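You operate a simulated robot arm through the tools that you are given. There is no shell and no other tool.

You are at the controls of a simulated two-armed robot. One attempt, no reset.

## Task
Open the top red cabinet drawer, put the fuse from the red cabinet top inside and shut the drawer again. Pick up the bare orange cone with one hand, pass it to the other hand and put it on the top of the steel wall shelf. Take the white mask bag on the red cabinet top and put it away on the top of the sealer table. Fetch the blue cone and stand it on the top of the middle belt. Put the grey sample box on the top of the set-up table away on the long grey table top. Take the folded blue cloth and put it on the white slip. Open the left packing drawer, fetch the white corner piece from the inside of the left packing drawer and set it on the long white card and shut the drawer again. Put the small green block on the top of the packing table away on the top of the sealer table. Do these in any order. Set down upright: fuse, blue cone.

Only the result counts: the job must be done as asked and must still hold three seconds after the hand-in. Knocking over, shifting, dropping, spilling or breaking anything else fails it. Flat cloth is picked up by pressing the open fingertips on it (5 to 10 N) and closing them slowly along it; thin cloth reads only 2 to 8 mm in the jaws.

## Robot
Two 6-joint arms with two-finger grippers on one trunk, on a base that drives. Base frame: it is fixed to the floor where the robot stands at the start and does not move with it; the origin is under the middle of the robot, x ahead of it, y to its left, z up. Units: mm, degrees, N and s.
The left shoulder is at the start at [30, 178, 913], the right one opposite. With the tool pointing down near the work surface each hand reaches from about 100 to 840 mm from the robot's upright axis, wherever it stands, measured 20 degrees to its own side. Places, roughly: bare orange cone (6x6x15 cm) [3400, -1500, 1000]; blue cone (7x7x15 cm) [-1600, -3100, 900]; folded blue cloth (7x10x3 cm) [-400, -2000, 800]; fuse [3500, -2000, 1000]; grey sample box [-500, -1750, 750]; left packing drawer [400, -2800, 700]; long grey table top [2600, -7000, 800]; long white card (30x8x1 cm) [-2200, -7000, 600]; small green block (5x3x2 cm) [1000, -2700, 800]; top of the middle belt [-1200, -6600, 600]; top of the sealer table [1300, -8800, 800]; top of the steel wall shelf (18x22 cm) [3140, -1380, 880]; top red cabinet drawer [3400, -1800, 800]; top red cabinet drawer inside [3500, -1700, 700]; white corner piece (6x6x5 cm) [300, -2800, 700]; white mask bag [3500, -1500, 1000]; white slip [-1000, -1750, 750]. Payload 2.54 kg a hand.
Tool frame (each hand has its own): the origin (TCP) lies between the finger pads and is the grasp point; the fingertips stand 30 mm ahead of it; z points along the fingers, y is the line along which they close. The gripper opens to 116 mm. The gripper's body begins 95 mm behind the TCP.
Orientation is told as [roll, pitch, yaw] about the base's x, y, z axes, in that order, counted from this pose: with the fingers straight down and closing along the base's y, the tool's x points along the base's -x, its y along +y and its z along -z.

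## Interface
- The arms move only by the tool jog_arm. It takes "left_motion", "right_motion" or both (then of equal length, played together; a hand with none holds still); each is a list of rows, each an object of numbers (a shift or turn left out is 0, a gripper value left out holds the last): "hand": the gripper command, from -1 (shut) to 1 (fully open), values between in proportion; "dx", "dy", "dz": the shift along the base's x, y, z in units of 250 mm (1.0 is 250 mm); "rx", "ry", "rz": the turn, a rotation vector about the base's x, y, z in units of 60 degrees (1.0 is 60 degrees). In form: [{"hand": .., "dx": .., "dy": .., "dz": .., "rx": .., "ry": .., "rz": ..}, ...]. A call has 1 to 20 rows; each row is the pose to reach, as a shift and turn from the pose commanded when the call began. A call with a number of a shift or a turn outside -1 to 1 is refused whole. Each row takes 0.2 s and may step no farther than 50 mm and 8.6 degrees from the row before; otherwise, or with a gripper value out of range, the whole call is refused. Where a pose cannot be reached the arm comes as near as it can. A force on the tool above 40 N (or 10 N above the force at the start of the call, whichever is more), or a blocked arm, ends the call early, and 0.2 s more pass. The fingers move at their own pace (about 153 mm/s each) and stop on an object; they squeeze with about 26 N. The grip force told is the motor's: it shows also when the fingers shut on nothing. Time passes only in rows, and 0.2 s behind the last, so rows that repeat a pose let the fingers close. The reply holds the time, the measured pose of the TCP, the force on the tool along the base axes, the opening and the grip force, in the units named above and with some noise, with the torque about the TCP (base axes, N m) and any sound that the robot's microphone picked up, and new pictures: "show" is both (left out), scene, wrist or none (wrist: the cameras of the hands that moved).
- Cameras (640 x 400 px; columns grow to the right, rows downward): "scene" is now at [54.3, -19.3, 1649.9]; the picture's right is [-0.22, -0.98, 0.00], its down [-0.60, 0.13, -0.79] and it looks along [0.77, -0.17, -0.61] (base axes); focal length 251 px, centre (320, 200). "left" rides on the left gripper at [69, 15, -122] in its tool frame; the picture's right is [-0.21, 0.98, 0.00], its down [-0.83, -0.18, -0.53] and it looks along [-0.52, -0.11, 0.85] (tool axes); focal length 251 px, centre (320, 200). "right" rides on the right gripper at [69, -15, -122] in its tool frame; the picture's right is [0.21, 0.98, 0.00], its down [-0.83, 0.18, -0.53] and it looks along [-0.52, 0.11, 0.85] (tool axes); focal length 251 px, centre (320, 200). There is no depth. A picture from a camera that has moved, and an enlarged one, comes with that camera's place and axes in the base frame and with its lens.
- move_column(by): slides the trunk up (or, below 0, down) by that many mm; the arms and the scene camera ride with it, the base frame stays. It gives what a move gives, with no picture.
- base_move(legs): drives the robot by 1 to 6 legs, each [ahead, left, turn to the left] in mm, mm and degrees, along the robot's own axes; the way and the turn of a leg run together, so that a leg with both is an arc; at most 1500 mm and 180 degrees a leg. The arms and the cameras ride along, it lands a little off, and it stops where it bumps. It gives what a move gives, and a new picture of the scene camera.
- aim_head(pan, tilt): turns the head with the scene camera to pan (to the left, within 143 degrees either way) and tilt (down, from -29 to 69), counted from straight ahead of the robot. It gives what a move gives, and a new picture of the scene camera.
- inspect(camera, box): a new picture of the part [left, top, right, bottom] of that camera's present view, enlarged. No time passes.
- sign_off(): hands the job in; it is judged then, once.

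Nothing tells you exact positions but the pictures and the camera data. Unless the task says otherwise, let go and move clear before handing in.

The tools are called after "Call:" as name(argument=value, ...) on one line, values as JSON. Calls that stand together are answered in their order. jog_arm: Moves the arms, as the interface text tells. Its arguments: {"type":"object","properties":{"left_motion":{"type":"array","items":{"type":"object","properties":{"hand":{"type":"number"},"dx":{"type":"number"},"dy":{"type":"number"},"dz":{"type":"number"},"rx":{"type":"number"},"ry":{"type":"number"},"rz":{"type":"number"}}}},"right_motion":{"type":"array","items":{"type":"object","properties":{"hand":{"type":"number"},"dx":{"type":"number"},"dy":{"type":"number"},"dz":{"type":"number"},"rx":{"type":"number"},"ry":{"type":"number"},"rz":{"type":"number"}}}},"show":{"type":"string","enum":["both","scene","wrist","none"]}},"required":[]} The other tools are called the same way: move_column (by) slides the trunk up or down; base_move (legs) drives the base; aim_head (pan, tilt) turns the head that bears the scene camera; inspect (camera, box) takes an enlarged picture of a part of a camera's view; sign_off () hands the job in.

At the start:

```text
time_s: 0.0
left_ee_pos: [444.1, 155.0, 1150.4]
left_tool_rot: [0.0, 0.1, 0.0]
left_wrist_force: [-0.5, 0.5, 1.0]
left_wrist_torque: [0.02, 0.0, 0.0]
left_grip_width: 116.0
left_finger_force: 0.1
right_ee_pos: [554.0, -260.3, 1162.4]
right_tool_rot: [-0.1, 0.0, 0.0]
right_wrist_force: [0.5, -0.4, -0.1]
right_wrist_torque: [0.0, -0.02, 0.03]
right_grip_width: 116.0
right_finger_force: 0.0
trunk travel left (down, up): [-125.0, 415.0]
robot x, y, heading: [-2.4, -0.1, 0.1]
head pan, tilt: [-12.7, 37.8]
```

scene: 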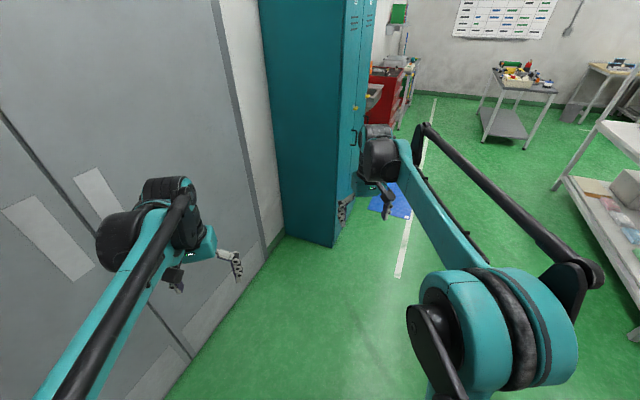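
right: 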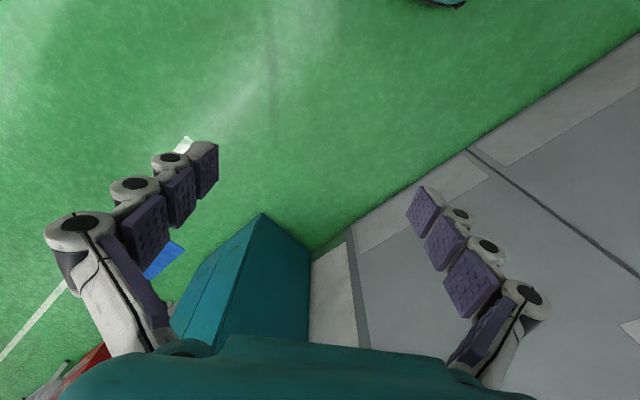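
left: 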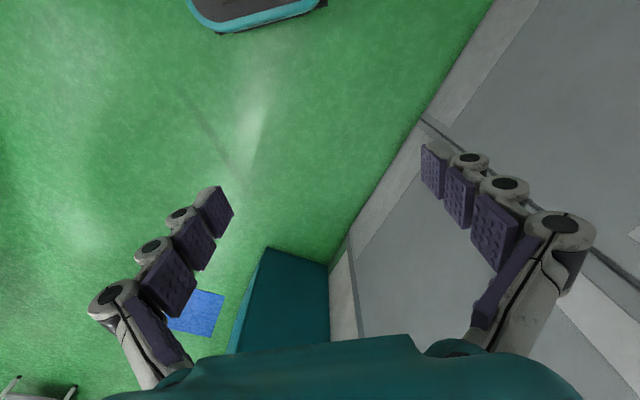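

The robot stands near a grey door and a teal locker; the red cabinet is visible further ahead behind the locker. I'll look around with the head first.

Call:
aim_head(pan=-30, tilt=15)

Call:
aim_head(pan=-90, tilt=20)

Call:
aim_head(pan=-140, tilt=20)

```text
time_s: 0.9
left_ee_pos: [442.2, 154.2, 1148.9]
left_tool_rot: [0.0, 0.0, 0.0]
left_wrist_force: [0.0, 0.6, -0.2]
left_wrist_torque: [-0.02, 0.01, -0.03]
left_grip_width: 115.9
left_finger_force: 0.1
right_ee_pos: [555.0, -261.4, 1163.3]
right_tool_rot: [0.0, 0.0, 0.0]
right_wrist_force: [-0.9, -0.3, 0.1]
right_wrist_torque: [-0.01, -0.01, -0.03]
right_grip_width: 115.9
right_finger_force: 0.0
trunk travel left (down, up): [-125.0, 415.0]
robot x, y, heading: [0.7, 1.6, -0.3]
head pan, tilt: [-30.0, 15.0]
camera scene: at [50.9, -47.0, 1686.0], right [-0.5, -0.87, 0.0], down [-0.23, 0.13, -0.97], along [0.84, -0.48, -0.26], focal length 251 px, centre (320, 200)
```

scene: 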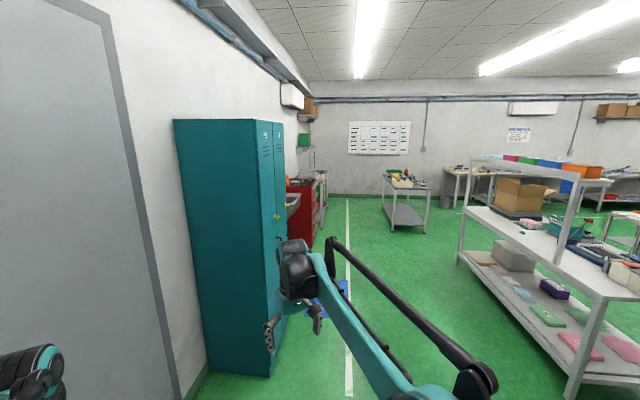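

```text
time_s: 2.2
left_ee_pos: [442.0, 154.3, 1150.1]
left_tool_rot: [0.0, 0.1, 0.0]
left_wrist_force: [-0.3, 0.6, 0.2]
left_wrist_torque: [0.04, 0.03, -0.01]
left_grip_width: 116.1
left_finger_force: 0.1
right_ee_pos: [554.5, -261.3, 1162.6]
right_tool_rot: [0.0, 0.0, 0.0]
right_wrist_force: [0.2, 0.4, 1.0]
right_wrist_torque: [0.01, -0.02, -0.04]
right_grip_width: 116.3
right_finger_force: 0.0
trunk travel left (down, up): [-125.0, 415.0]
robot x, y, heading: [-2.4, 1.3, 0.0]
head pan, tilt: [-90.0, 20.0]
camera scene: at [-30.0, -93.5, 1678.0], right [-1.0, 0.0, 0.0], down [0.0, 0.34, -0.94], along [0.0, -0.94, -0.34], focal length 251 px, centre (320, 200)
```

scene: 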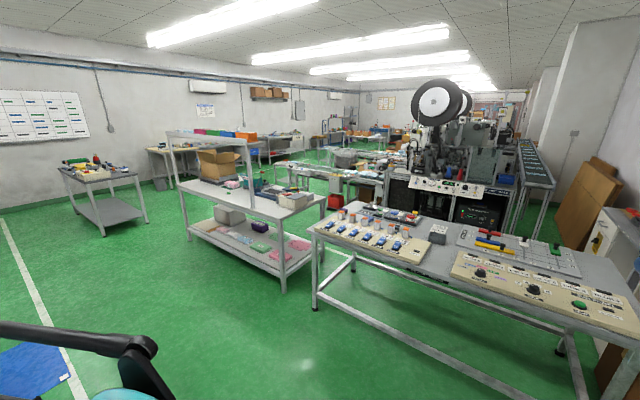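

```text
time_s: 3.4
left_ee_pos: [442.4, 154.0, 1149.8]
left_tool_rot: [0.0, 0.0, 0.0]
left_wrist_force: [-0.4, -0.7, 0.8]
left_wrist_torque: [0.0, 0.01, 0.0]
left_grip_width: 116.1
left_finger_force: 0.1
right_ee_pos: [553.6, -261.9, 1163.7]
right_tool_rot: [0.0, 0.0, 0.0]
right_wrist_force: [0.3, 0.1, 0.5]
right_wrist_torque: [0.0, 0.0, 0.02]
right_grip_width: 115.8
right_finger_force: 0.1
trunk travel left (down, up): [-125.0, 415.0]
robot x, y, heading: [-0.9, -0.5, 0.1]
head pan, tilt: [-140.0, 20.0]
camera scene: at [-101.3, -60.3, 1678.0], right [-0.64, 0.77, 0.0], down [0.26, 0.22, -0.94], along [-0.72, -0.6, -0.34], focal length 251 px, centre (320, 200)
```

scene: 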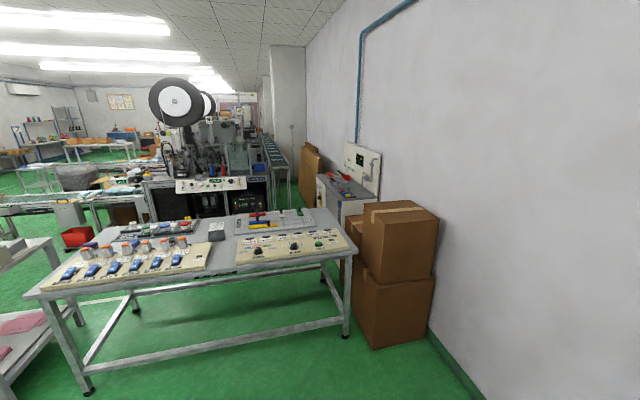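

The set-up table stands to the right-rear, rotated relative to base axes, and carries many parts. Let me zoom on it.

Call:
inspect(camera="scene", box=[20, 180, 380, 340])

Call:
inspect(camera="scene", box=[0, 60, 320, 260])

```text
1.78 times, centred on (200, 260) of scene
camera zoom: at [-101.3, -60.3, 1678.0], right [-0.64, 0.77, 0.0], down [0.26, 0.22, -0.94], along [-0.72, -0.6, -0.34], focal length 446 px, centre (533, 93)
```

zoom: 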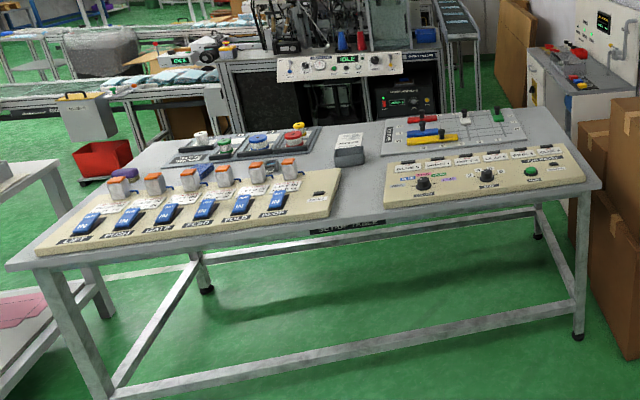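

```text
2.00 times, centred on (160, 160) of scene
camera zoom: at [-101.3, -60.3, 1678.0], right [-0.64, 0.77, 0.0], down [0.26, 0.22, -0.94], along [-0.72, -0.6, -0.34], focal length 502 px, centre (640, 280)
```

zoom: 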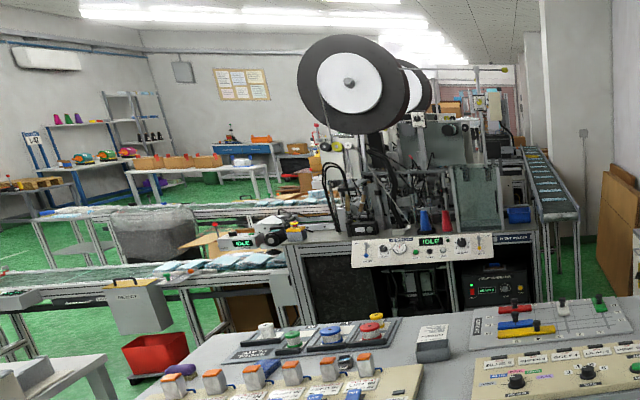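

The set-up table is rotated about 37°, with its front edge facing the robot. I'll turn toward it, drive close and look down at it.

Call:
base_move(legs=[[0, 0, -127], [800, 335, 0]])

Call:
aim_head(pan=0, tilt=40)

```text
time_s: 13.2
left_ee_pos: [-337.2, -1299.9, 1150.8]
left_tool_rot: [0.1, 0.0, -125.9]
left_wrist_force: [-0.2, -0.4, -0.7]
left_wrist_torque: [0.0, -0.02, -0.01]
left_grip_width: 116.2
left_finger_force: 0.1
right_ee_pos: [-737.6, -1146.0, 1163.9]
right_tool_rot: [-0.1, 0.0, -126.0]
right_wrist_force: [-0.2, -0.5, -0.3]
right_wrist_torque: [0.0, 0.01, -0.01]
right_grip_width: 116.1
right_finger_force: 0.1
trunk travel left (down, up): [-125.0, 415.0]
robot x, y, heading: [-197.8, -848.4, -126.1]
head pan, tilt: [-140.0, 20.0]
camera scene: at [-191.3, -734.0, 1678.0], right [1.0, 0.07, 0.0], down [0.02, -0.34, -0.94], along [-0.07, 0.94, -0.34], focal length 251 px, centre (320, 200)
```

scene: 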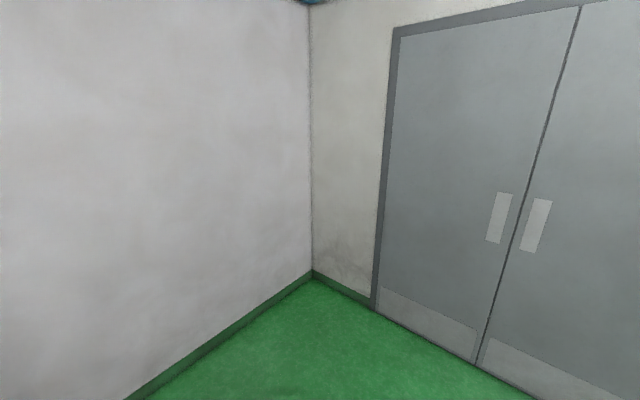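

```text
time_s: 15.4
left_ee_pos: [-336.4, -1299.9, 1149.4]
left_tool_rot: [0.0, -0.1, -125.9]
left_wrist_force: [-0.4, 0.2, -0.4]
left_wrist_torque: [-0.02, 0.0, -0.03]
left_grip_width: 116.1
left_finger_force: 0.0
right_ee_pos: [-739.9, -1146.3, 1163.7]
right_tool_rot: [0.0, 0.0, -126.0]
right_wrist_force: [0.1, 0.3, 0.1]
right_wrist_torque: [0.03, -0.01, 0.0]
right_grip_width: 116.2
right_finger_force: 0.1
trunk travel left (down, up): [-125.0, 415.0]
robot x, y, heading: [-207.3, -849.1, -125.9]
head pan, tilt: [0.0, 40.0]
camera scene: at [-234.5, -895.0, 1646.5], right [-0.81, 0.59, 0.0], down [0.38, 0.52, -0.77], along [-0.45, -0.62, -0.64], focal length 251 px, centre (320, 200)
```

scene: 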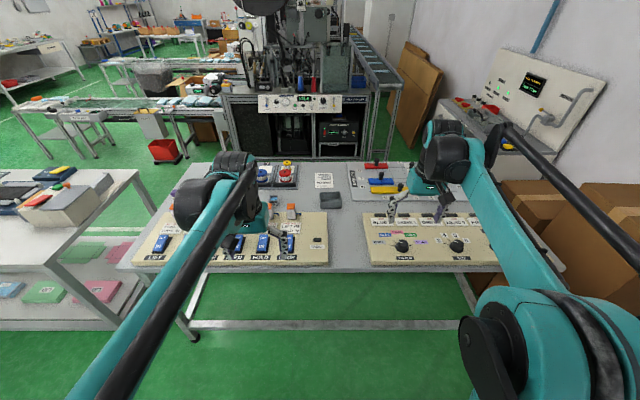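

The white slip lies near the table's middle-back with a grey box in front of it. The left arm hides part of the panel; I'll inspect zoomed views.

Call:
inspect(camera="scene", box=[120, 140, 400, 280])

Call:
inspect(camera="left", box=[0, 0, 640, 400])

Call:
inspect(camera="right", box=[0, 0, 640, 400])

```text
2.29 times, centred on (260, 210) of scene
camera zoom: at [-234.5, -895.0, 1646.5], right [-0.81, 0.59, 0.0], down [0.38, 0.52, -0.77], along [-0.45, -0.62, -0.64], focal length 574 px, centre (457, 177)
```

zoom: 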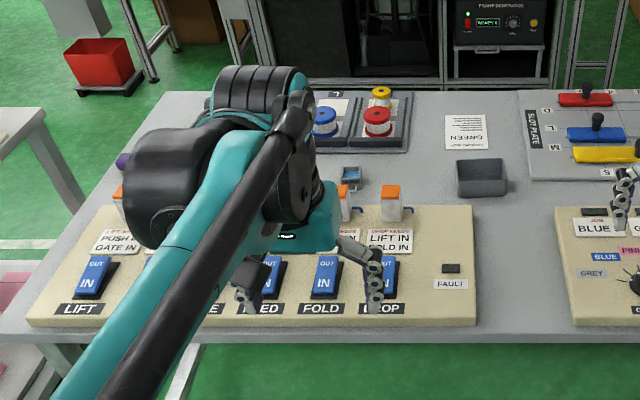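

```text
1.00 times, centred on (320, 200) of left (not enlarged: the box is as wide or as high as the picture)
camera zoom: at [-283.4, -1252.0, 1271.9], right [0.67, -0.75, 0.0], down [-0.63, -0.56, 0.53], along [-0.4, -0.36, -0.85], focal length 251 px, centre (320, 200)
```

zoom: 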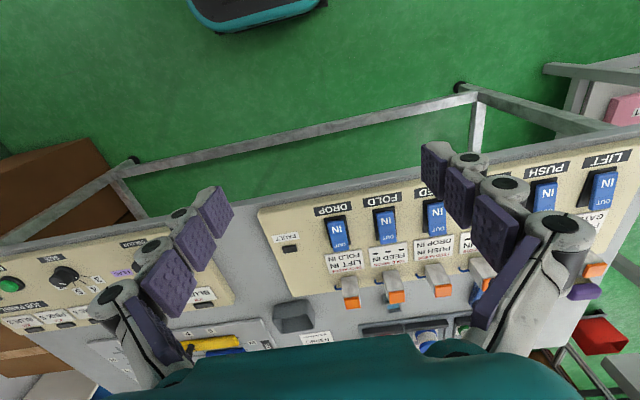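

```text
1.00 times, centred on (320, 200) of right (not enlarged: the box is as wide or as high as the picture)
camera zoom: at [-709.9, -1081.6, 1285.3], right [0.92, -0.4, 0.0], down [-0.34, -0.78, 0.53], along [-0.21, -0.49, -0.85], focal length 251 px, centre (320, 200)
```

zoom: 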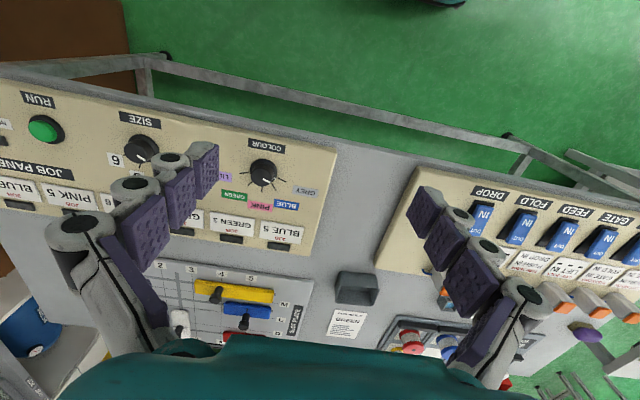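

I'll zoom the left wrist view on the blue object and the surroundings.

Call:
inspect(camera="left", box=[240, 180, 560, 380])

Call:
inspect(camera="right", box=[300, 220, 640, 400])

```text
2.00 times, centred on (400, 280) of left
camera zoom: at [-283.4, -1252.0, 1271.9], right [0.67, -0.75, 0.0], down [-0.63, -0.56, 0.53], along [-0.4, -0.36, -0.85], focal length 503 px, centre (160, 40)
```

zoom: 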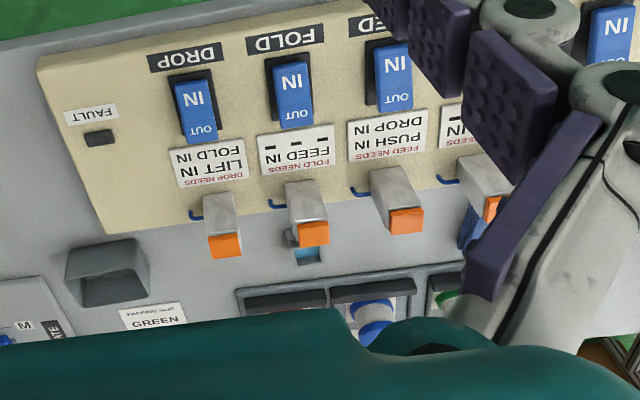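

```text
1.88 times, centred on (470, 310) of right
camera zoom: at [-709.9, -1081.6, 1285.3], right [0.92, -0.4, 0.0], down [-0.34, -0.78, 0.53], along [-0.21, -0.49, -0.85], focal length 473 px, centre (38, -7)
```

zoom: 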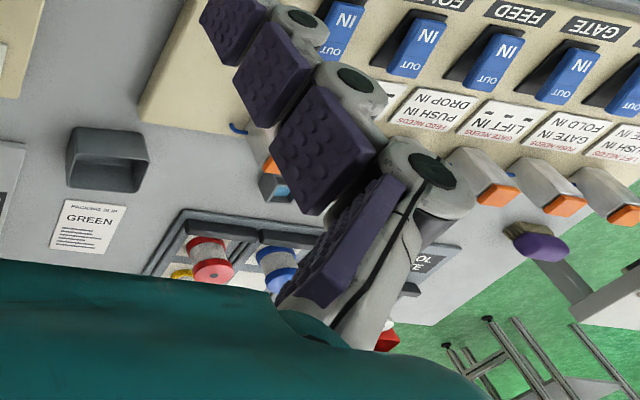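

Candidates: a small grey box with something blue in it behind the lamps, and a dark-blue cloth left of it. I'll pull the left arm back to see clearly.

Call:
jog_arm(left_motion=[{"dx": 0.16, "dy": -0.1}, {"dx": 0.32, "dy": -0.2}, {"dx": 0.48, "dy": -0.3}, {"dx": 0.64, "dy": -0.4}, {"dx": 0.8, "dy": -0.48}, {"dx": 0.92, "dy": -0.56}], show="both")

```text
time_s: 16.8
left_ee_pos: [-106.0, -1439.4, 1148.2]
left_tool_rot: [0.0, 0.0, -125.9]
left_wrist_force: [-0.4, 0.2, 0.2]
left_wrist_torque: [0.02, 0.01, 0.02]
left_grip_width: 116.1
left_finger_force: 0.1
right_ee_pos: [-738.5, -1146.8, 1163.7]
right_tool_rot: [0.0, 0.0, -125.9]
right_wrist_force: [0.1, -0.4, 0.0]
right_wrist_torque: [0.02, 0.0, 0.0]
right_grip_width: 116.0
right_finger_force: 0.1
trunk travel left (down, up): [-125.0, 415.0]
robot x, y, heading: [-201.8, -850.7, -125.8]
head pan, tilt: [0.0, 40.0]
camera scene: at [-233.9, -896.3, 1646.5], right [-0.81, 0.59, 0.0], down [0.38, 0.52, -0.77], along [-0.45, -0.62, -0.64], focal length 251 px, centre (320, 200)
camera left: at [-52.6, -1392.7, 1271.2], right [0.66, -0.75, 0.0], down [-0.63, -0.56, 0.53], along [-0.4, -0.35, -0.85], focal length 251 px, centre (320, 200)
```

scene: 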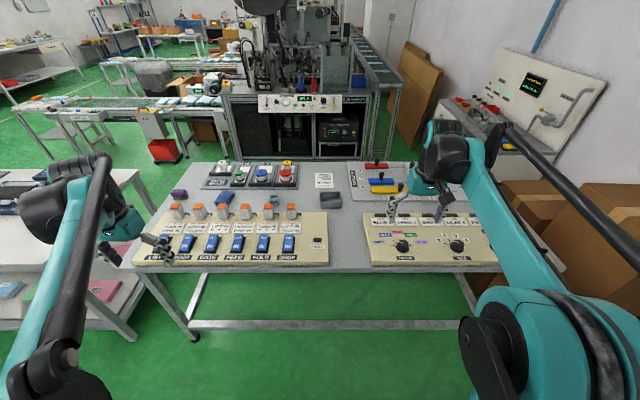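
left: 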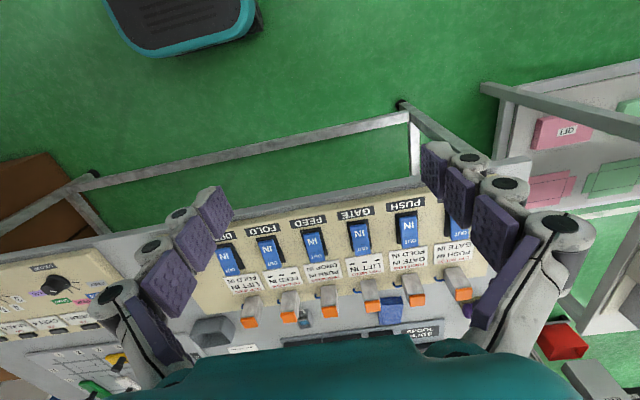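

Call:
inspect(camera="scene", box=[150, 150, 350, 275])

Call:
inspect(camera="scene", box=[0, 150, 160, 250])

Call:
inspect(camera="scene", box=[220, 40, 400, 160])

```text
3.20 times, centred on (250, 212) of scene
camera zoom: at [-233.9, -896.3, 1646.5], right [-0.81, 0.59, 0.0], down [0.38, 0.52, -0.77], along [-0.45, -0.62, -0.64], focal length 803 px, centre (544, 160)
```

zoom: 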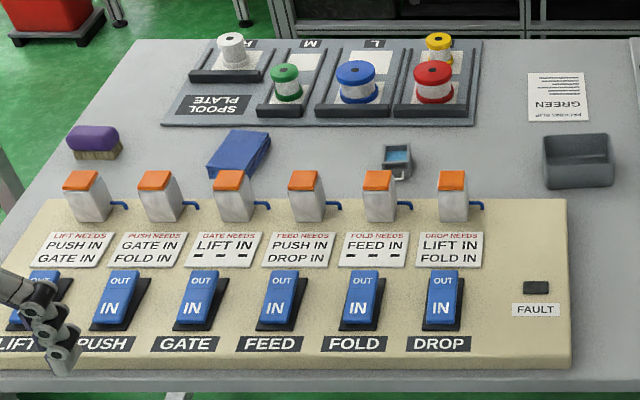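

```text
4.00 times, centred on (80, 200) of scene
camera zoom: at [-233.9, -896.3, 1646.5], right [-0.81, 0.59, 0.0], down [0.38, 0.52, -0.77], along [-0.45, -0.62, -0.64], focal length 1004 px, centre (1280, 200)
```

zoom: 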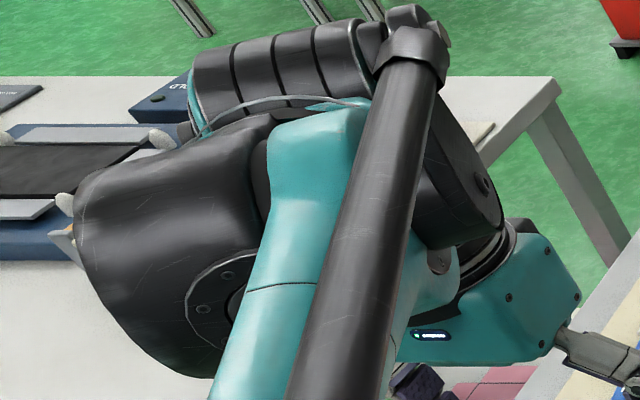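

```text
3.33 times, centred on (310, 100) of scene
camera zoom: at [-233.9, -896.3, 1646.5], right [-0.81, 0.59, 0.0], down [0.38, 0.52, -0.77], along [-0.45, -0.62, -0.64], focal length 837 px, centre (353, 533)
```

zoom: 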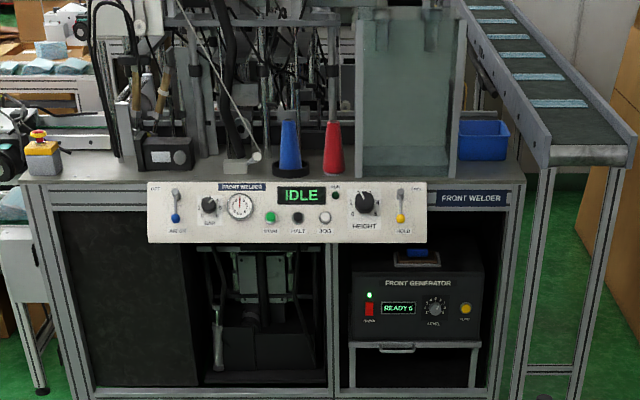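

The small grey box with the blue sample sits behind the lamps and the folded blue cloth left of it; the slip is at the table's back, which is better reached from the aisle behind. I'll start with the red cabinet: bring the left arm back and drive that way.

Call:
jog_arm(left_motion=[{"dx": -0.16, "dy": 0.1}, {"dx": -0.32, "dy": 0.2}, {"dx": -0.48, "dy": 0.3}, {"dx": -0.64, "dy": 0.4}, {"dx": -0.8, "dy": 0.48}, {"dx": -0.92, "dy": 0.56}], show="none")

Call:
base_move(legs=[[0, 0, 105]])

Call:
aim_head(pan=0, tilt=15)

```text
time_s: 18.2
left_ee_pos: [-338.1, -1298.9, 1149.1]
left_tool_rot: [0.0, 0.0, -125.9]
left_wrist_force: [-0.1, -0.2, 0.2]
left_wrist_torque: [0.0, 0.0, 0.0]
left_grip_width: 116.1
left_finger_force: 0.1
right_ee_pos: [-739.6, -1145.0, 1163.4]
right_tool_rot: [0.0, 0.0, -125.8]
right_wrist_force: [-0.4, 0.6, -0.1]
right_wrist_torque: [-0.02, -0.01, 0.02]
right_grip_width: 115.7
right_finger_force: 0.1
trunk travel left (down, up): [-125.0, 415.0]
robot x, y, heading: [-197.7, -851.6, -126.0]
head pan, tilt: [0.0, 40.0]
```

```text
time_s: 23.1
left_ee_pos: [268.3, -861.4, 1148.7]
left_tool_rot: [0.0, -0.1, -20.5]
left_wrist_force: [-0.7, 0.6, 0.5]
left_wrist_torque: [-0.03, -0.02, 0.02]
left_grip_width: 116.1
left_finger_force: 0.1
right_ee_pos: [225.5, -1289.9, 1162.7]
right_tool_rot: [0.0, 0.1, -20.6]
right_wrist_force: [0.3, 0.4, -0.1]
right_wrist_torque: [-0.01, -0.01, 0.0]
right_grip_width: 116.0
right_finger_force: 0.0
trunk travel left (down, up): [-125.0, 415.0]
robot x, y, heading: [-204.4, -851.4, -20.7]
head pan, tilt: [0.0, 40.0]
camera scene: at [-150.2, -869.7, 1646.5], right [-0.35, -0.94, 0.0], down [-0.6, 0.23, -0.77], along [0.72, -0.27, -0.64], focal length 251 px, centre (320, 200)
```

scene: 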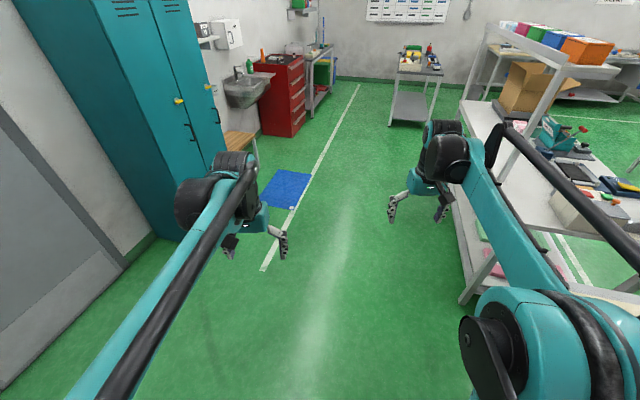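

```text
time_s: 23.9
left_ee_pos: [268.2, -861.8, 1149.0]
left_tool_rot: [0.1, -0.1, -20.6]
left_wrist_force: [0.7, -0.3, 0.7]
left_wrist_torque: [0.0, 0.01, 0.03]
left_grip_width: 115.9
left_finger_force: 0.1
right_ee_pos: [225.6, -1289.9, 1162.4]
right_tool_rot: [0.0, 0.0, -20.6]
right_wrist_force: [0.1, -0.5, 0.5]
right_wrist_torque: [-0.02, -0.04, 0.02]
right_grip_width: 116.1
right_finger_force: 0.1
trunk travel left (down, up): [-125.0, 415.0]
robot x, y, heading: [-200.8, -848.2, -20.5]
head pan, tilt: [0.0, 15.0]
camera scene: at [-142.4, -872.7, 1686.0], right [-0.35, -0.94, 0.0], down [-0.24, 0.09, -0.97], along [0.9, -0.34, -0.26], focal length 251 px, centre (320, 200)
```

scene: 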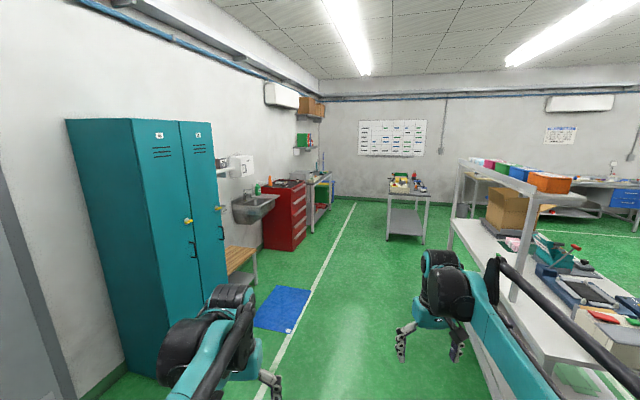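

Call:
inspect(camera="scene", box=[200, 130, 360, 260])

Call:
inspect(camera="scene", box=[430, 140, 640, 300])

```text
3.08 times, centred on (280, 195) of scene
camera zoom: at [-142.4, -872.7, 1686.0], right [-0.35, -0.94, 0.0], down [-0.24, 0.09, -0.97], along [0.9, -0.34, -0.26], focal length 772 px, centre (443, 215)
```

zoom: 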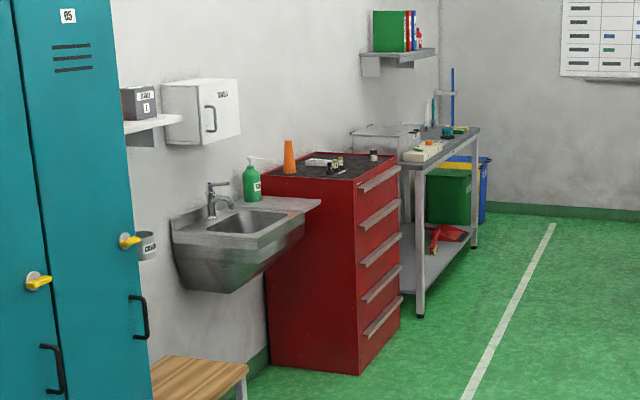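

```text
2.50 times, centred on (535, 220) of scene
camera zoom: at [-142.4, -872.7, 1686.0], right [-0.35, -0.94, 0.0], down [-0.24, 0.09, -0.97], along [0.9, -0.34, -0.26], focal length 628 px, centre (-218, 150)
```

zoom: 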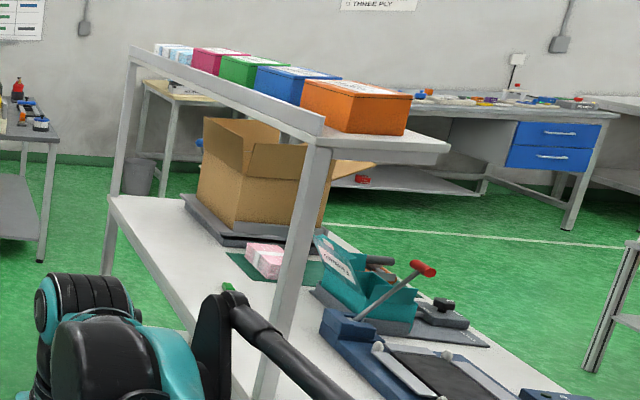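

Room axes are rotated −36.9° from base axes; the red cabinet's drawer front faces the aisle. I'll turn along the aisle and drive up in front of the cabinet.

Call:
base_move(legs=[[0, 0, -16.4], [1500, 0, 0], [1500, 200, 0], [300, 100, 90]])

Call:
aim_head(pan=0, tilt=35)

```text
refused: leg 3 is longer than a leg can be; nothing moved
```

```text
time_s: 24.8
left_ee_pos: [268.2, -861.8, 1149.7]
left_tool_rot: [0.0, 0.0, -20.6]
left_wrist_force: [0.4, -0.1, -1.1]
left_wrist_torque: [-0.02, 0.01, 0.0]
left_grip_width: 116.1
left_finger_force: 0.1
right_ee_pos: [225.0, -1289.2, 1163.7]
right_tool_rot: [0.0, 0.0, -20.5]
right_wrist_force: [-0.4, 0.8, 0.2]
right_wrist_torque: [0.0, 0.0, -0.02]
right_grip_width: 115.7
right_finger_force: 0.0
trunk travel left (down, up): [-125.0, 415.0]
robot x, y, heading: [-197.5, -850.9, -20.6]
head pan, tilt: [0.0, 35.0]
camera scene: at [-147.4, -870.9, 1654.2], right [-0.35, -0.94, 0.0], down [-0.54, 0.2, -0.82], along [0.77, -0.29, -0.57], focal length 251 px, centre (320, 200)
```

scene: 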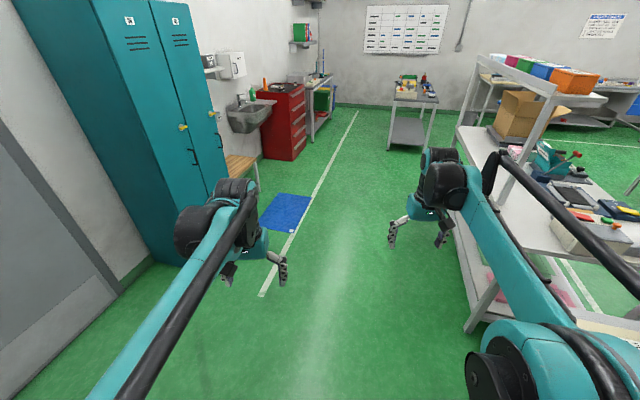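

Call:
base_move(legs=[[0, 0, -16.4], [1500, 0, 0], [1450, 200, 0], [300, 100, 90]])

```text
time_s: 43.8
left_ee_pos: [2663.2, -1846.1, 1149.8]
left_tool_rot: [0.1, -0.1, 54.6]
left_wrist_force: [0.3, -1.0, 0.6]
left_wrist_torque: [-0.03, 0.01, 0.01]
left_grip_width: 116.3
left_finger_force: 0.0
right_ee_pos: [3066.7, -1997.2, 1163.4]
right_tool_rot: [0.1, 0.0, 54.7]
right_wrist_force: [0.6, -1.0, 0.4]
right_wrist_torque: [-0.01, 0.0, 0.01]
right_grip_width: 115.8
right_finger_force: 0.1
trunk travel left (down, up): [-125.0, 415.0]
robot x, y, heading: [2535.3, -2299.1, 54.7]
head pan, tilt: [0.0, 35.0]
cut short: leg 4
camera scene: at [2566.8, -2250.9, 1654.1], right [0.82, -0.58, 0.0], down [-0.33, -0.47, -0.82], along [0.47, 0.67, -0.57], focal length 251 px, centre (320, 200)
```

scene: 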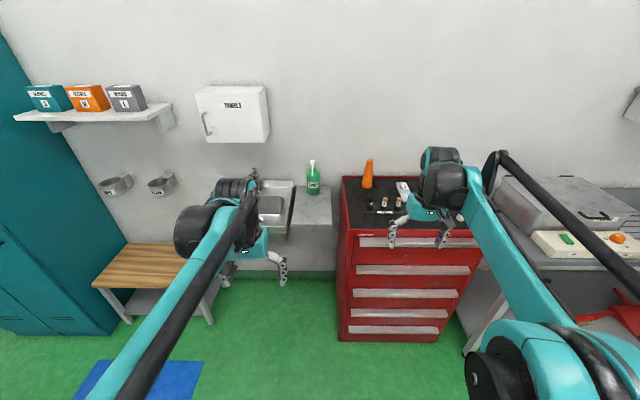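

The leg was cut short though the view ahead is clear. I'll check around for anything touched.

Call:
aim_head(pan=-100, tilt=35)

Call:
aim_head(pan=110, tilt=45)

Call:
aim_head(pan=-15, tilt=45)

```text
time_s: 45.6
left_ee_pos: [2663.9, -1846.8, 1150.2]
left_tool_rot: [0.1, 0.0, 54.6]
left_wrist_force: [0.3, 0.7, 0.0]
left_wrist_torque: [-0.03, 0.06, 0.0]
left_grip_width: 116.0
left_finger_force: 0.0
right_ee_pos: [3066.8, -1996.5, 1162.8]
right_tool_rot: [-0.1, 0.0, 54.7]
right_wrist_force: [0.3, -0.1, 0.5]
right_wrist_torque: [0.0, 0.01, 0.02]
right_grip_width: 115.8
right_finger_force: 0.0
trunk travel left (down, up): [-125.0, 415.0]
robot x, y, heading: [2532.3, -2295.3, 54.8]
head pan, tilt: [-100.0, 35.0]
camera scene: at [2578.0, -2385.7, 1654.1], right [-0.71, -0.7, 0.0], down [-0.4, 0.41, -0.82], along [0.58, -0.58, -0.57], focal length 251 px, centre (320, 200)
```

scene: 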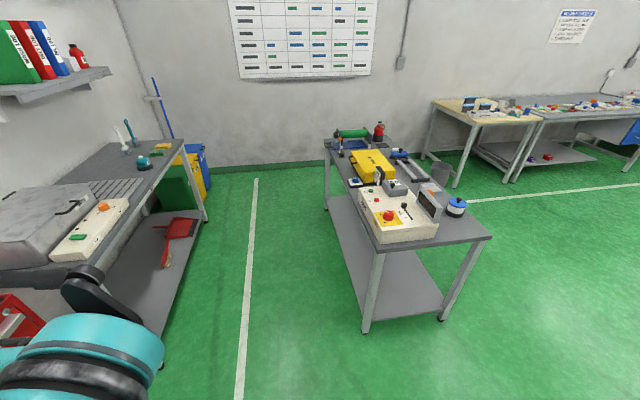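

```text
time_s: 48.6
left_ee_pos: [2663.1, -1846.1, 1149.5]
left_tool_rot: [0.0, 0.1, 54.7]
left_wrist_force: [0.1, -0.5, 0.2]
left_wrist_torque: [0.02, 0.0, 0.0]
left_grip_width: 116.0
left_finger_force: 0.1
right_ee_pos: [3066.8, -1997.1, 1163.5]
right_tool_rot: [0.0, 0.1, 54.7]
right_wrist_force: [1.0, 0.1, -0.9]
right_wrist_torque: [-0.01, 0.03, -0.01]
right_grip_width: 115.7
right_finger_force: 0.1
trunk travel left (down, up): [-125.0, 415.0]
robot x, y, heading: [2529.0, -2297.9, 54.8]
head pan, tilt: [110.0, 45.0]
camera scene: at [2437.5, -2301.7, 1639.3], right [0.26, 0.96, 0.0], down [0.68, -0.19, -0.71], along [-0.68, 0.19, -0.71], focal length 251 px, centre (320, 200)
```

scene: 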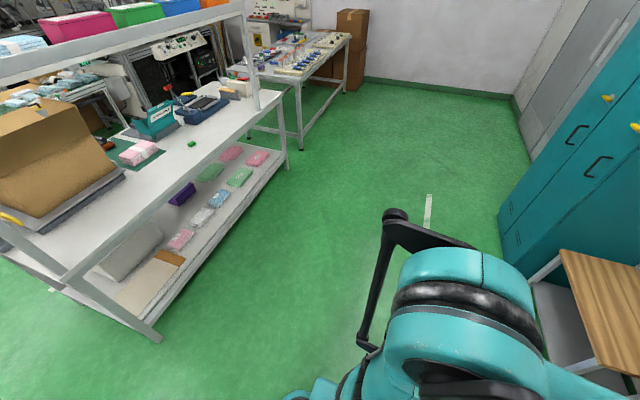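

```text
time_s: 50.7
left_ee_pos: [2663.7, -1846.7, 1149.6]
left_tool_rot: [0.0, 0.0, 54.7]
left_wrist_force: [0.5, 0.2, 0.4]
left_wrist_torque: [-0.04, 0.0, 0.02]
left_grip_width: 115.8
left_finger_force: 0.1
right_ee_pos: [3067.1, -1996.6, 1163.3]
right_tool_rot: [0.1, 0.1, 54.7]
right_wrist_force: [0.9, 0.5, -0.2]
right_wrist_torque: [-0.01, 0.01, 0.0]
right_grip_width: 115.9
right_finger_force: 0.0
trunk travel left (down, up): [-125.0, 415.0]
robot x, y, heading: [2529.8, -2298.4, 54.7]
head pan, tilt: [-15.0, 45.0]
camera scene: at [2578.5, -2271.1, 1639.3], right [0.64, -0.77, 0.0], down [-0.54, -0.45, -0.71], along [0.54, 0.45, -0.71], focal length 251 px, centre (320, 200)
```

scene: 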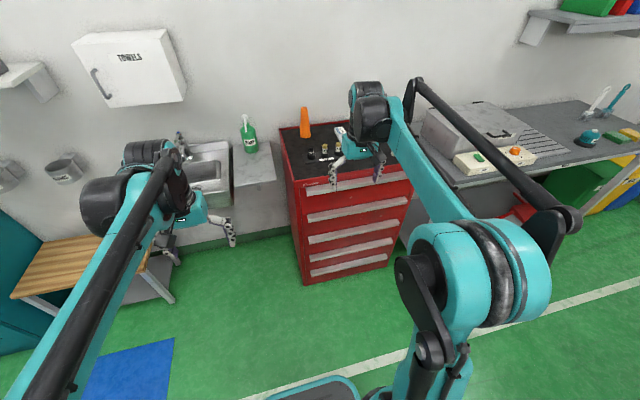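

The steel shelf beside the sink matches the given place. Zooming on the cabinet top.

Call:
inspect(camera="scene", box=[220, 90, 420, 215])

Call:
inspect(camera="right", box=[0, 0, 640, 400])

```text
3.20 times, centred on (320, 152) of scene
camera zoom: at [2578.5, -2271.1, 1639.3], right [0.64, -0.77, 0.0], down [-0.54, -0.45, -0.71], along [0.54, 0.45, -0.71], focal length 803 px, centre (320, 352)
```

zoom: 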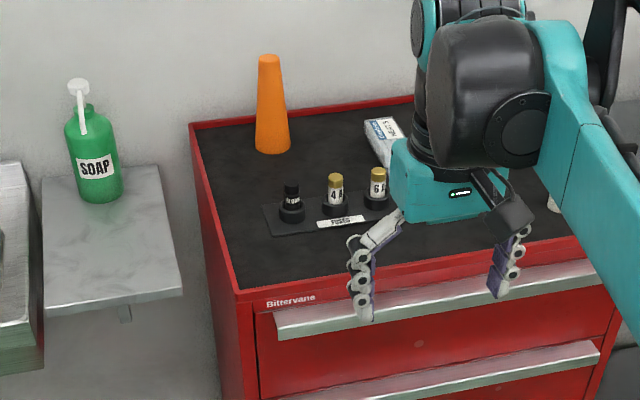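

```text
1.00 times, centred on (320, 200) of right (not enlarged: the box is as wide or as high as the picture)
camera zoom: at [3040.2, -2062.5, 1285.3], right [-0.92, 0.39, 0.0], down [0.33, 0.78, 0.53], along [0.21, 0.49, -0.85], focal length 251 px, centre (320, 200)
```

zoom: 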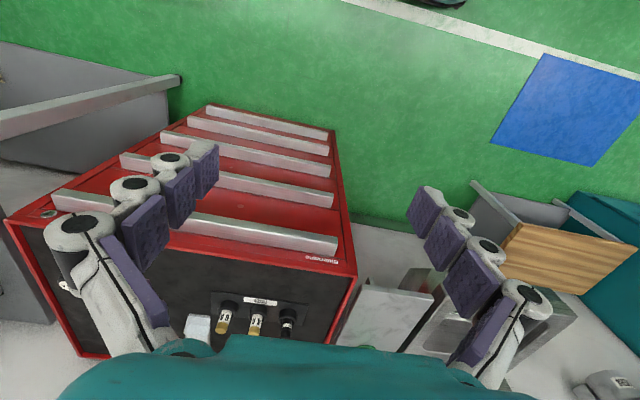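

The lone fuse stands at the right of the cabinet top (separate from the three in the holder). I'll raise the trunk a little for clearance and move in front of the cabinet.

Call:
move_column(by=120)

Call:
base_move(legs=[[0, 0, -1.6], [150, -350, 0]])

Call:
aim_head(pan=0, tilt=50)

```text
time_s: 52.2
left_ee_pos: [2663.9, -1845.8, 1268.3]
left_tool_rot: [0.0, 0.0, 54.7]
left_wrist_force: [-1.0, 0.4, -0.7]
left_wrist_torque: [0.0, 0.04, 0.0]
left_grip_width: 115.9
left_finger_force: 0.0
right_ee_pos: [3068.2, -1997.7, 1282.9]
right_tool_rot: [0.0, 0.0, 54.7]
right_wrist_force: [-0.3, 0.0, 0.2]
right_wrist_torque: [0.03, 0.0, 0.0]
right_grip_width: 115.9
right_finger_force: 0.1
trunk travel left (down, up): [-245.0, 295.0]
robot x, y, heading: [2537.0, -2296.3, 54.8]
head pan, tilt: [-15.0, 45.0]
```

```text
time_s: 54.9
left_ee_pos: [3046.7, -1941.8, 1268.9]
left_tool_rot: [-0.1, 0.0, 53.2]
left_wrist_force: [0.7, 0.1, -0.4]
left_wrist_torque: [-0.01, 0.03, 0.0]
left_grip_width: 115.9
left_finger_force: 0.0
right_ee_pos: [3446.5, -2102.9, 1282.3]
right_tool_rot: [0.0, 0.1, 53.2]
right_wrist_force: [0.6, -0.5, -0.1]
right_wrist_torque: [0.01, 0.0, 0.01]
right_grip_width: 115.9
right_finger_force: 0.2
trunk travel left (down, up): [-245.0, 295.0]
robot x, y, heading: [2905.7, -2394.2, 53.1]
head pan, tilt: [-15.0, 45.0]
camera scene: at [2951.8, -2364.6, 1759.3], right [0.62, -0.79, 0.0], down [-0.56, -0.44, -0.71], along [0.55, 0.44, -0.71], focal length 251 px, centre (320, 200)
```

scene: 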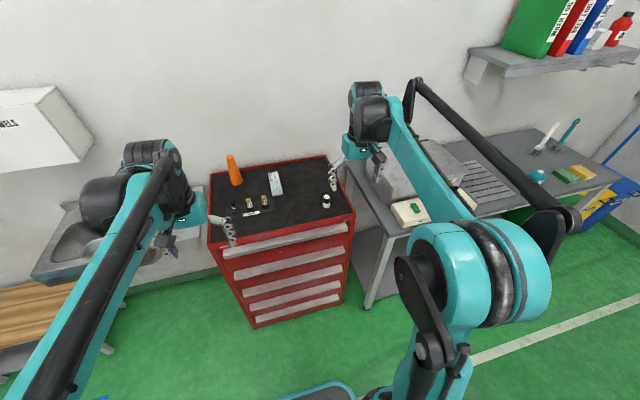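

```text
time_s: 55.7
left_ee_pos: [3046.6, -1943.3, 1269.2]
left_tool_rot: [-0.1, 0.1, 53.2]
left_wrist_force: [0.3, -0.1, 0.7]
left_wrist_torque: [0.01, 0.0, 0.0]
left_grip_width: 115.9
left_finger_force: 0.0
right_ee_pos: [3445.1, -2102.7, 1283.3]
right_tool_rot: [0.0, -0.1, 53.2]
right_wrist_force: [-0.1, -0.2, 0.3]
right_wrist_torque: [0.0, -0.01, 0.01]
right_grip_width: 116.1
right_finger_force: 0.1
trunk travel left (down, up): [-245.0, 295.0]
robot x, y, heading: [2904.1, -2392.8, 52.9]
head pan, tilt: [0.0, 50.0]
camera scene: at [2932.9, -2352.9, 1752.4], right [0.8, -0.6, 0.0], down [-0.46, -0.61, -0.64], along [0.39, 0.51, -0.77], focal length 251 px, centre (320, 200)
```

scene: 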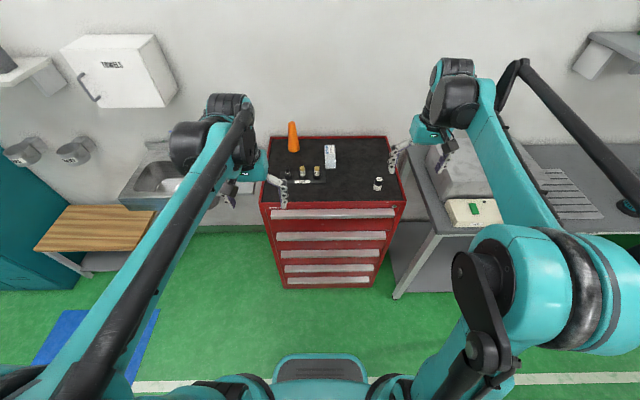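

Call:
inspect(camera="scene", box=[240, 110, 432, 230])

Call:
inspect(camera="right", box=[160, 200, 480, 400])

```text
3.33 times, centred on (336, 170) of scene
camera zoom: at [2932.9, -2352.9, 1752.4], right [0.8, -0.6, 0.0], down [-0.46, -0.61, -0.64], along [0.39, 0.51, -0.77], focal length 837 px, centre (267, 300)
```

zoom: 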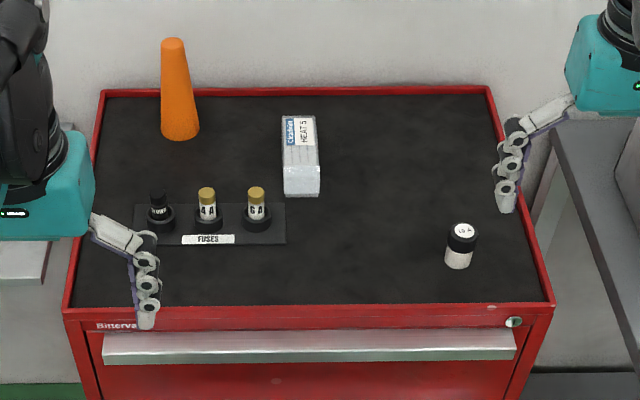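

```text
2.00 times, centred on (320, 300) of right
camera zoom: at [3417.6, -2167.5, 1405.4], right [-0.91, 0.41, 0.0], down [0.35, 0.77, 0.53], along [0.22, 0.49, -0.85], focal length 503 px, centre (320, 0)
```

zoom: 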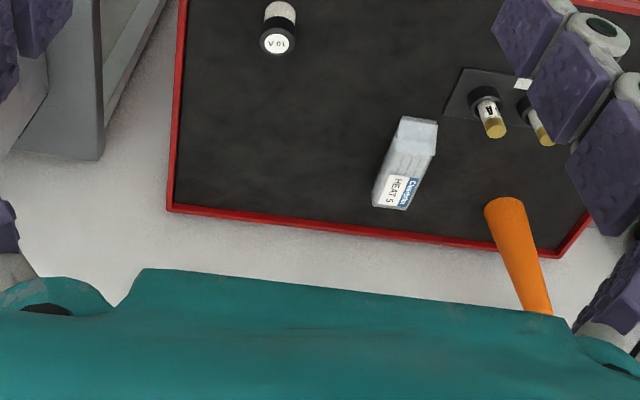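

The fuse (white body, black cap "10 A") stands at about [3581, −1907], cabinet top z≈950. I'll move ahead 150 mm and bring the right hand above the fuse.

Call:
base_move(legs=[[150, 0, 0]])

```text
time_s: 57.1
left_ee_pos: [3138.1, -1821.2, 1268.4]
left_tool_rot: [0.0, 0.1, 53.2]
left_wrist_force: [-0.4, 0.3, 0.3]
left_wrist_torque: [-0.08, 0.02, 0.02]
left_grip_width: 116.2
left_finger_force: 0.0
right_ee_pos: [3537.6, -1981.5, 1283.6]
right_tool_rot: [0.0, 0.1, 53.2]
right_wrist_force: [1.1, 0.9, -0.6]
right_wrist_torque: [-0.03, 0.06, 0.0]
right_grip_width: 115.9
right_finger_force: 0.0
trunk travel left (down, up): [-245.0, 295.0]
robot x, y, heading: [2994.1, -2270.7, 53.2]
head pan, tilt: [0.0, 50.0]
camera scene: at [3024.1, -2231.2, 1752.3], right [0.8, -0.6, 0.0], down [-0.46, -0.61, -0.64], along [0.38, 0.51, -0.77], focal length 251 px, centre (320, 200)
```

scene: 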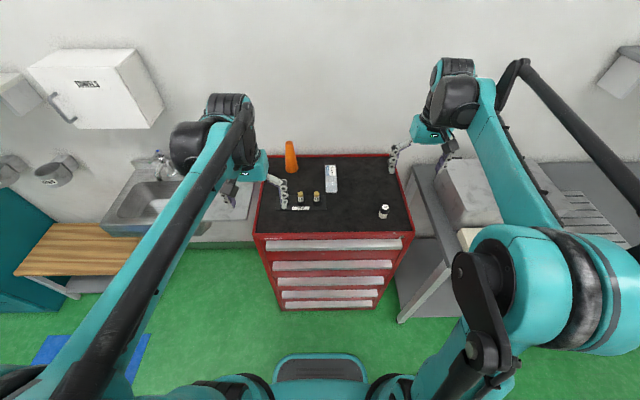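

Call:
jog_arm(right_motion=[{"dx": 0.03, "dy": 0.05, "dz": -0.15, "hand": 0.3}, {"dx": 0.06, "dy": 0.1, "dz": -0.3, "hand": 0.3}, {"dx": 0.09, "dy": 0.15, "dz": -0.45, "hand": 0.3}, {"dx": 0.12, "dy": 0.2, "dz": -0.6, "hand": 0.3}, {"dx": 0.15, "dy": 0.25, "dz": -0.75, "hand": 0.3}, {"dx": 0.174, "dy": 0.298, "dz": -0.89, "hand": 0.3}])

```text
time_s: 58.5
left_ee_pos: [3137.4, -1820.8, 1269.3]
left_tool_rot: [0.0, 0.0, 53.1]
left_wrist_force: [-0.2, 0.1, -0.2]
left_wrist_torque: [-0.01, 0.0, 0.03]
left_grip_width: 115.9
left_finger_force: 0.0
right_ee_pos: [3580.9, -1905.7, 1059.4]
right_tool_rot: [-0.1, 0.1, 53.2]
right_wrist_force: [1.0, -0.1, -0.3]
right_wrist_torque: [0.0, 0.01, 0.02]
right_grip_width: 75.2
right_finger_force: 0.2
trunk travel left (down, up): [-245.0, 295.0]
robot x, y, heading: [2993.0, -2269.6, 53.2]
head pan, tilt: [0.0, 50.0]
camera scene: at [3024.7, -2231.1, 1752.3], right [0.8, -0.6, 0.0], down [-0.46, -0.61, -0.64], along [0.38, 0.51, -0.77], focal length 251 px, centre (320, 200)
camera right: at [3552.7, -1971.4, 1181.5], right [-0.91, 0.41, 0.0], down [0.35, 0.77, 0.53], along [0.22, 0.49, -0.85], focal length 251 px, centre (320, 200)
```

scene: 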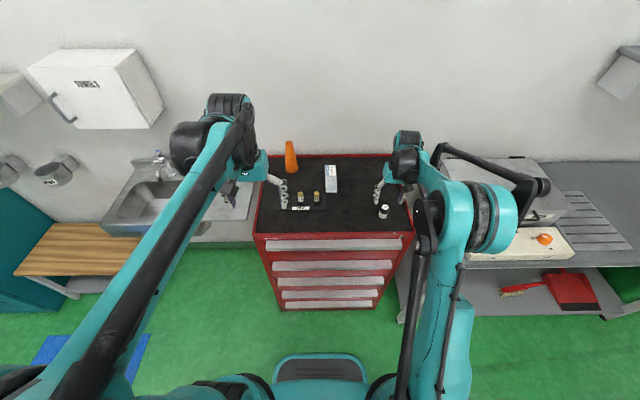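
right: 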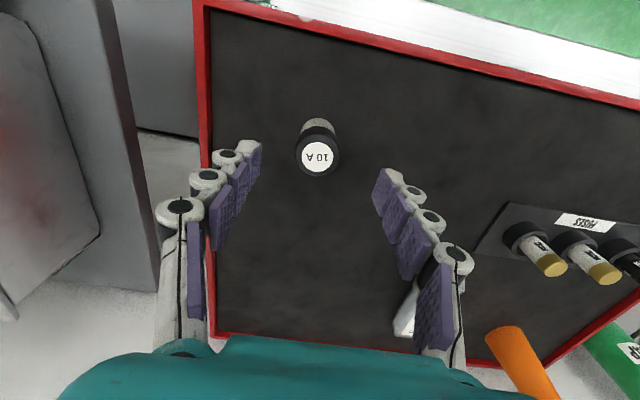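

The fuse is centred under the right hand. Lowering to z≈985 and closing.

Call:
jog_arm(right_motion=[{"dz": -0.15, "hand": 0.3}, {"dz": -0.3, "hand": 0.3}, {"dz": -0.3, "hand": -1}, {"dz": -0.3, "hand": -1}, {"dz": -0.3, "hand": -1}], show="wrist")

```text
time_s: 59.7
left_ee_pos: [3137.9, -1820.8, 1269.9]
left_tool_rot: [0.1, 0.1, 53.1]
left_wrist_force: [0.2, -0.5, -0.1]
left_wrist_torque: [-0.02, -0.01, -0.02]
left_grip_width: 115.8
left_finger_force: 0.1
right_ee_pos: [3579.8, -1906.7, 985.0]
right_tool_rot: [0.0, 0.0, 53.2]
right_wrist_force: [-0.2, -0.1, 0.1]
right_wrist_torque: [0.01, -0.04, 0.0]
right_grip_width: 34.3
right_finger_force: 26.0
trunk travel left (down, up): [-245.0, 295.0]
robot x, y, heading: [2996.7, -2270.9, 53.3]
head pan, tilt: [0.0, 50.0]
camera right: at [3551.9, -1972.1, 1107.3], right [-0.91, 0.41, 0.0], down [0.35, 0.77, 0.53], along [0.22, 0.49, -0.85], focal length 251 px, centre (320, 200)
```

right: 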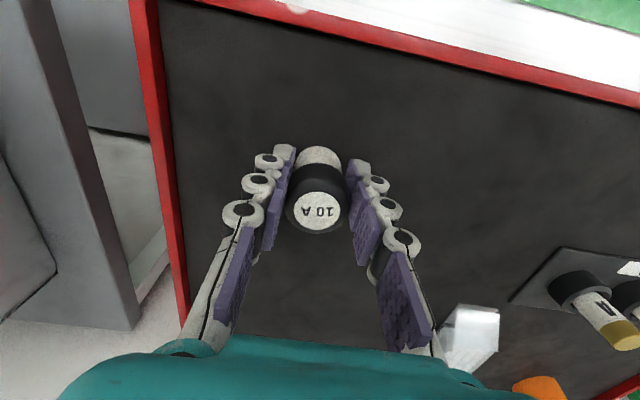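

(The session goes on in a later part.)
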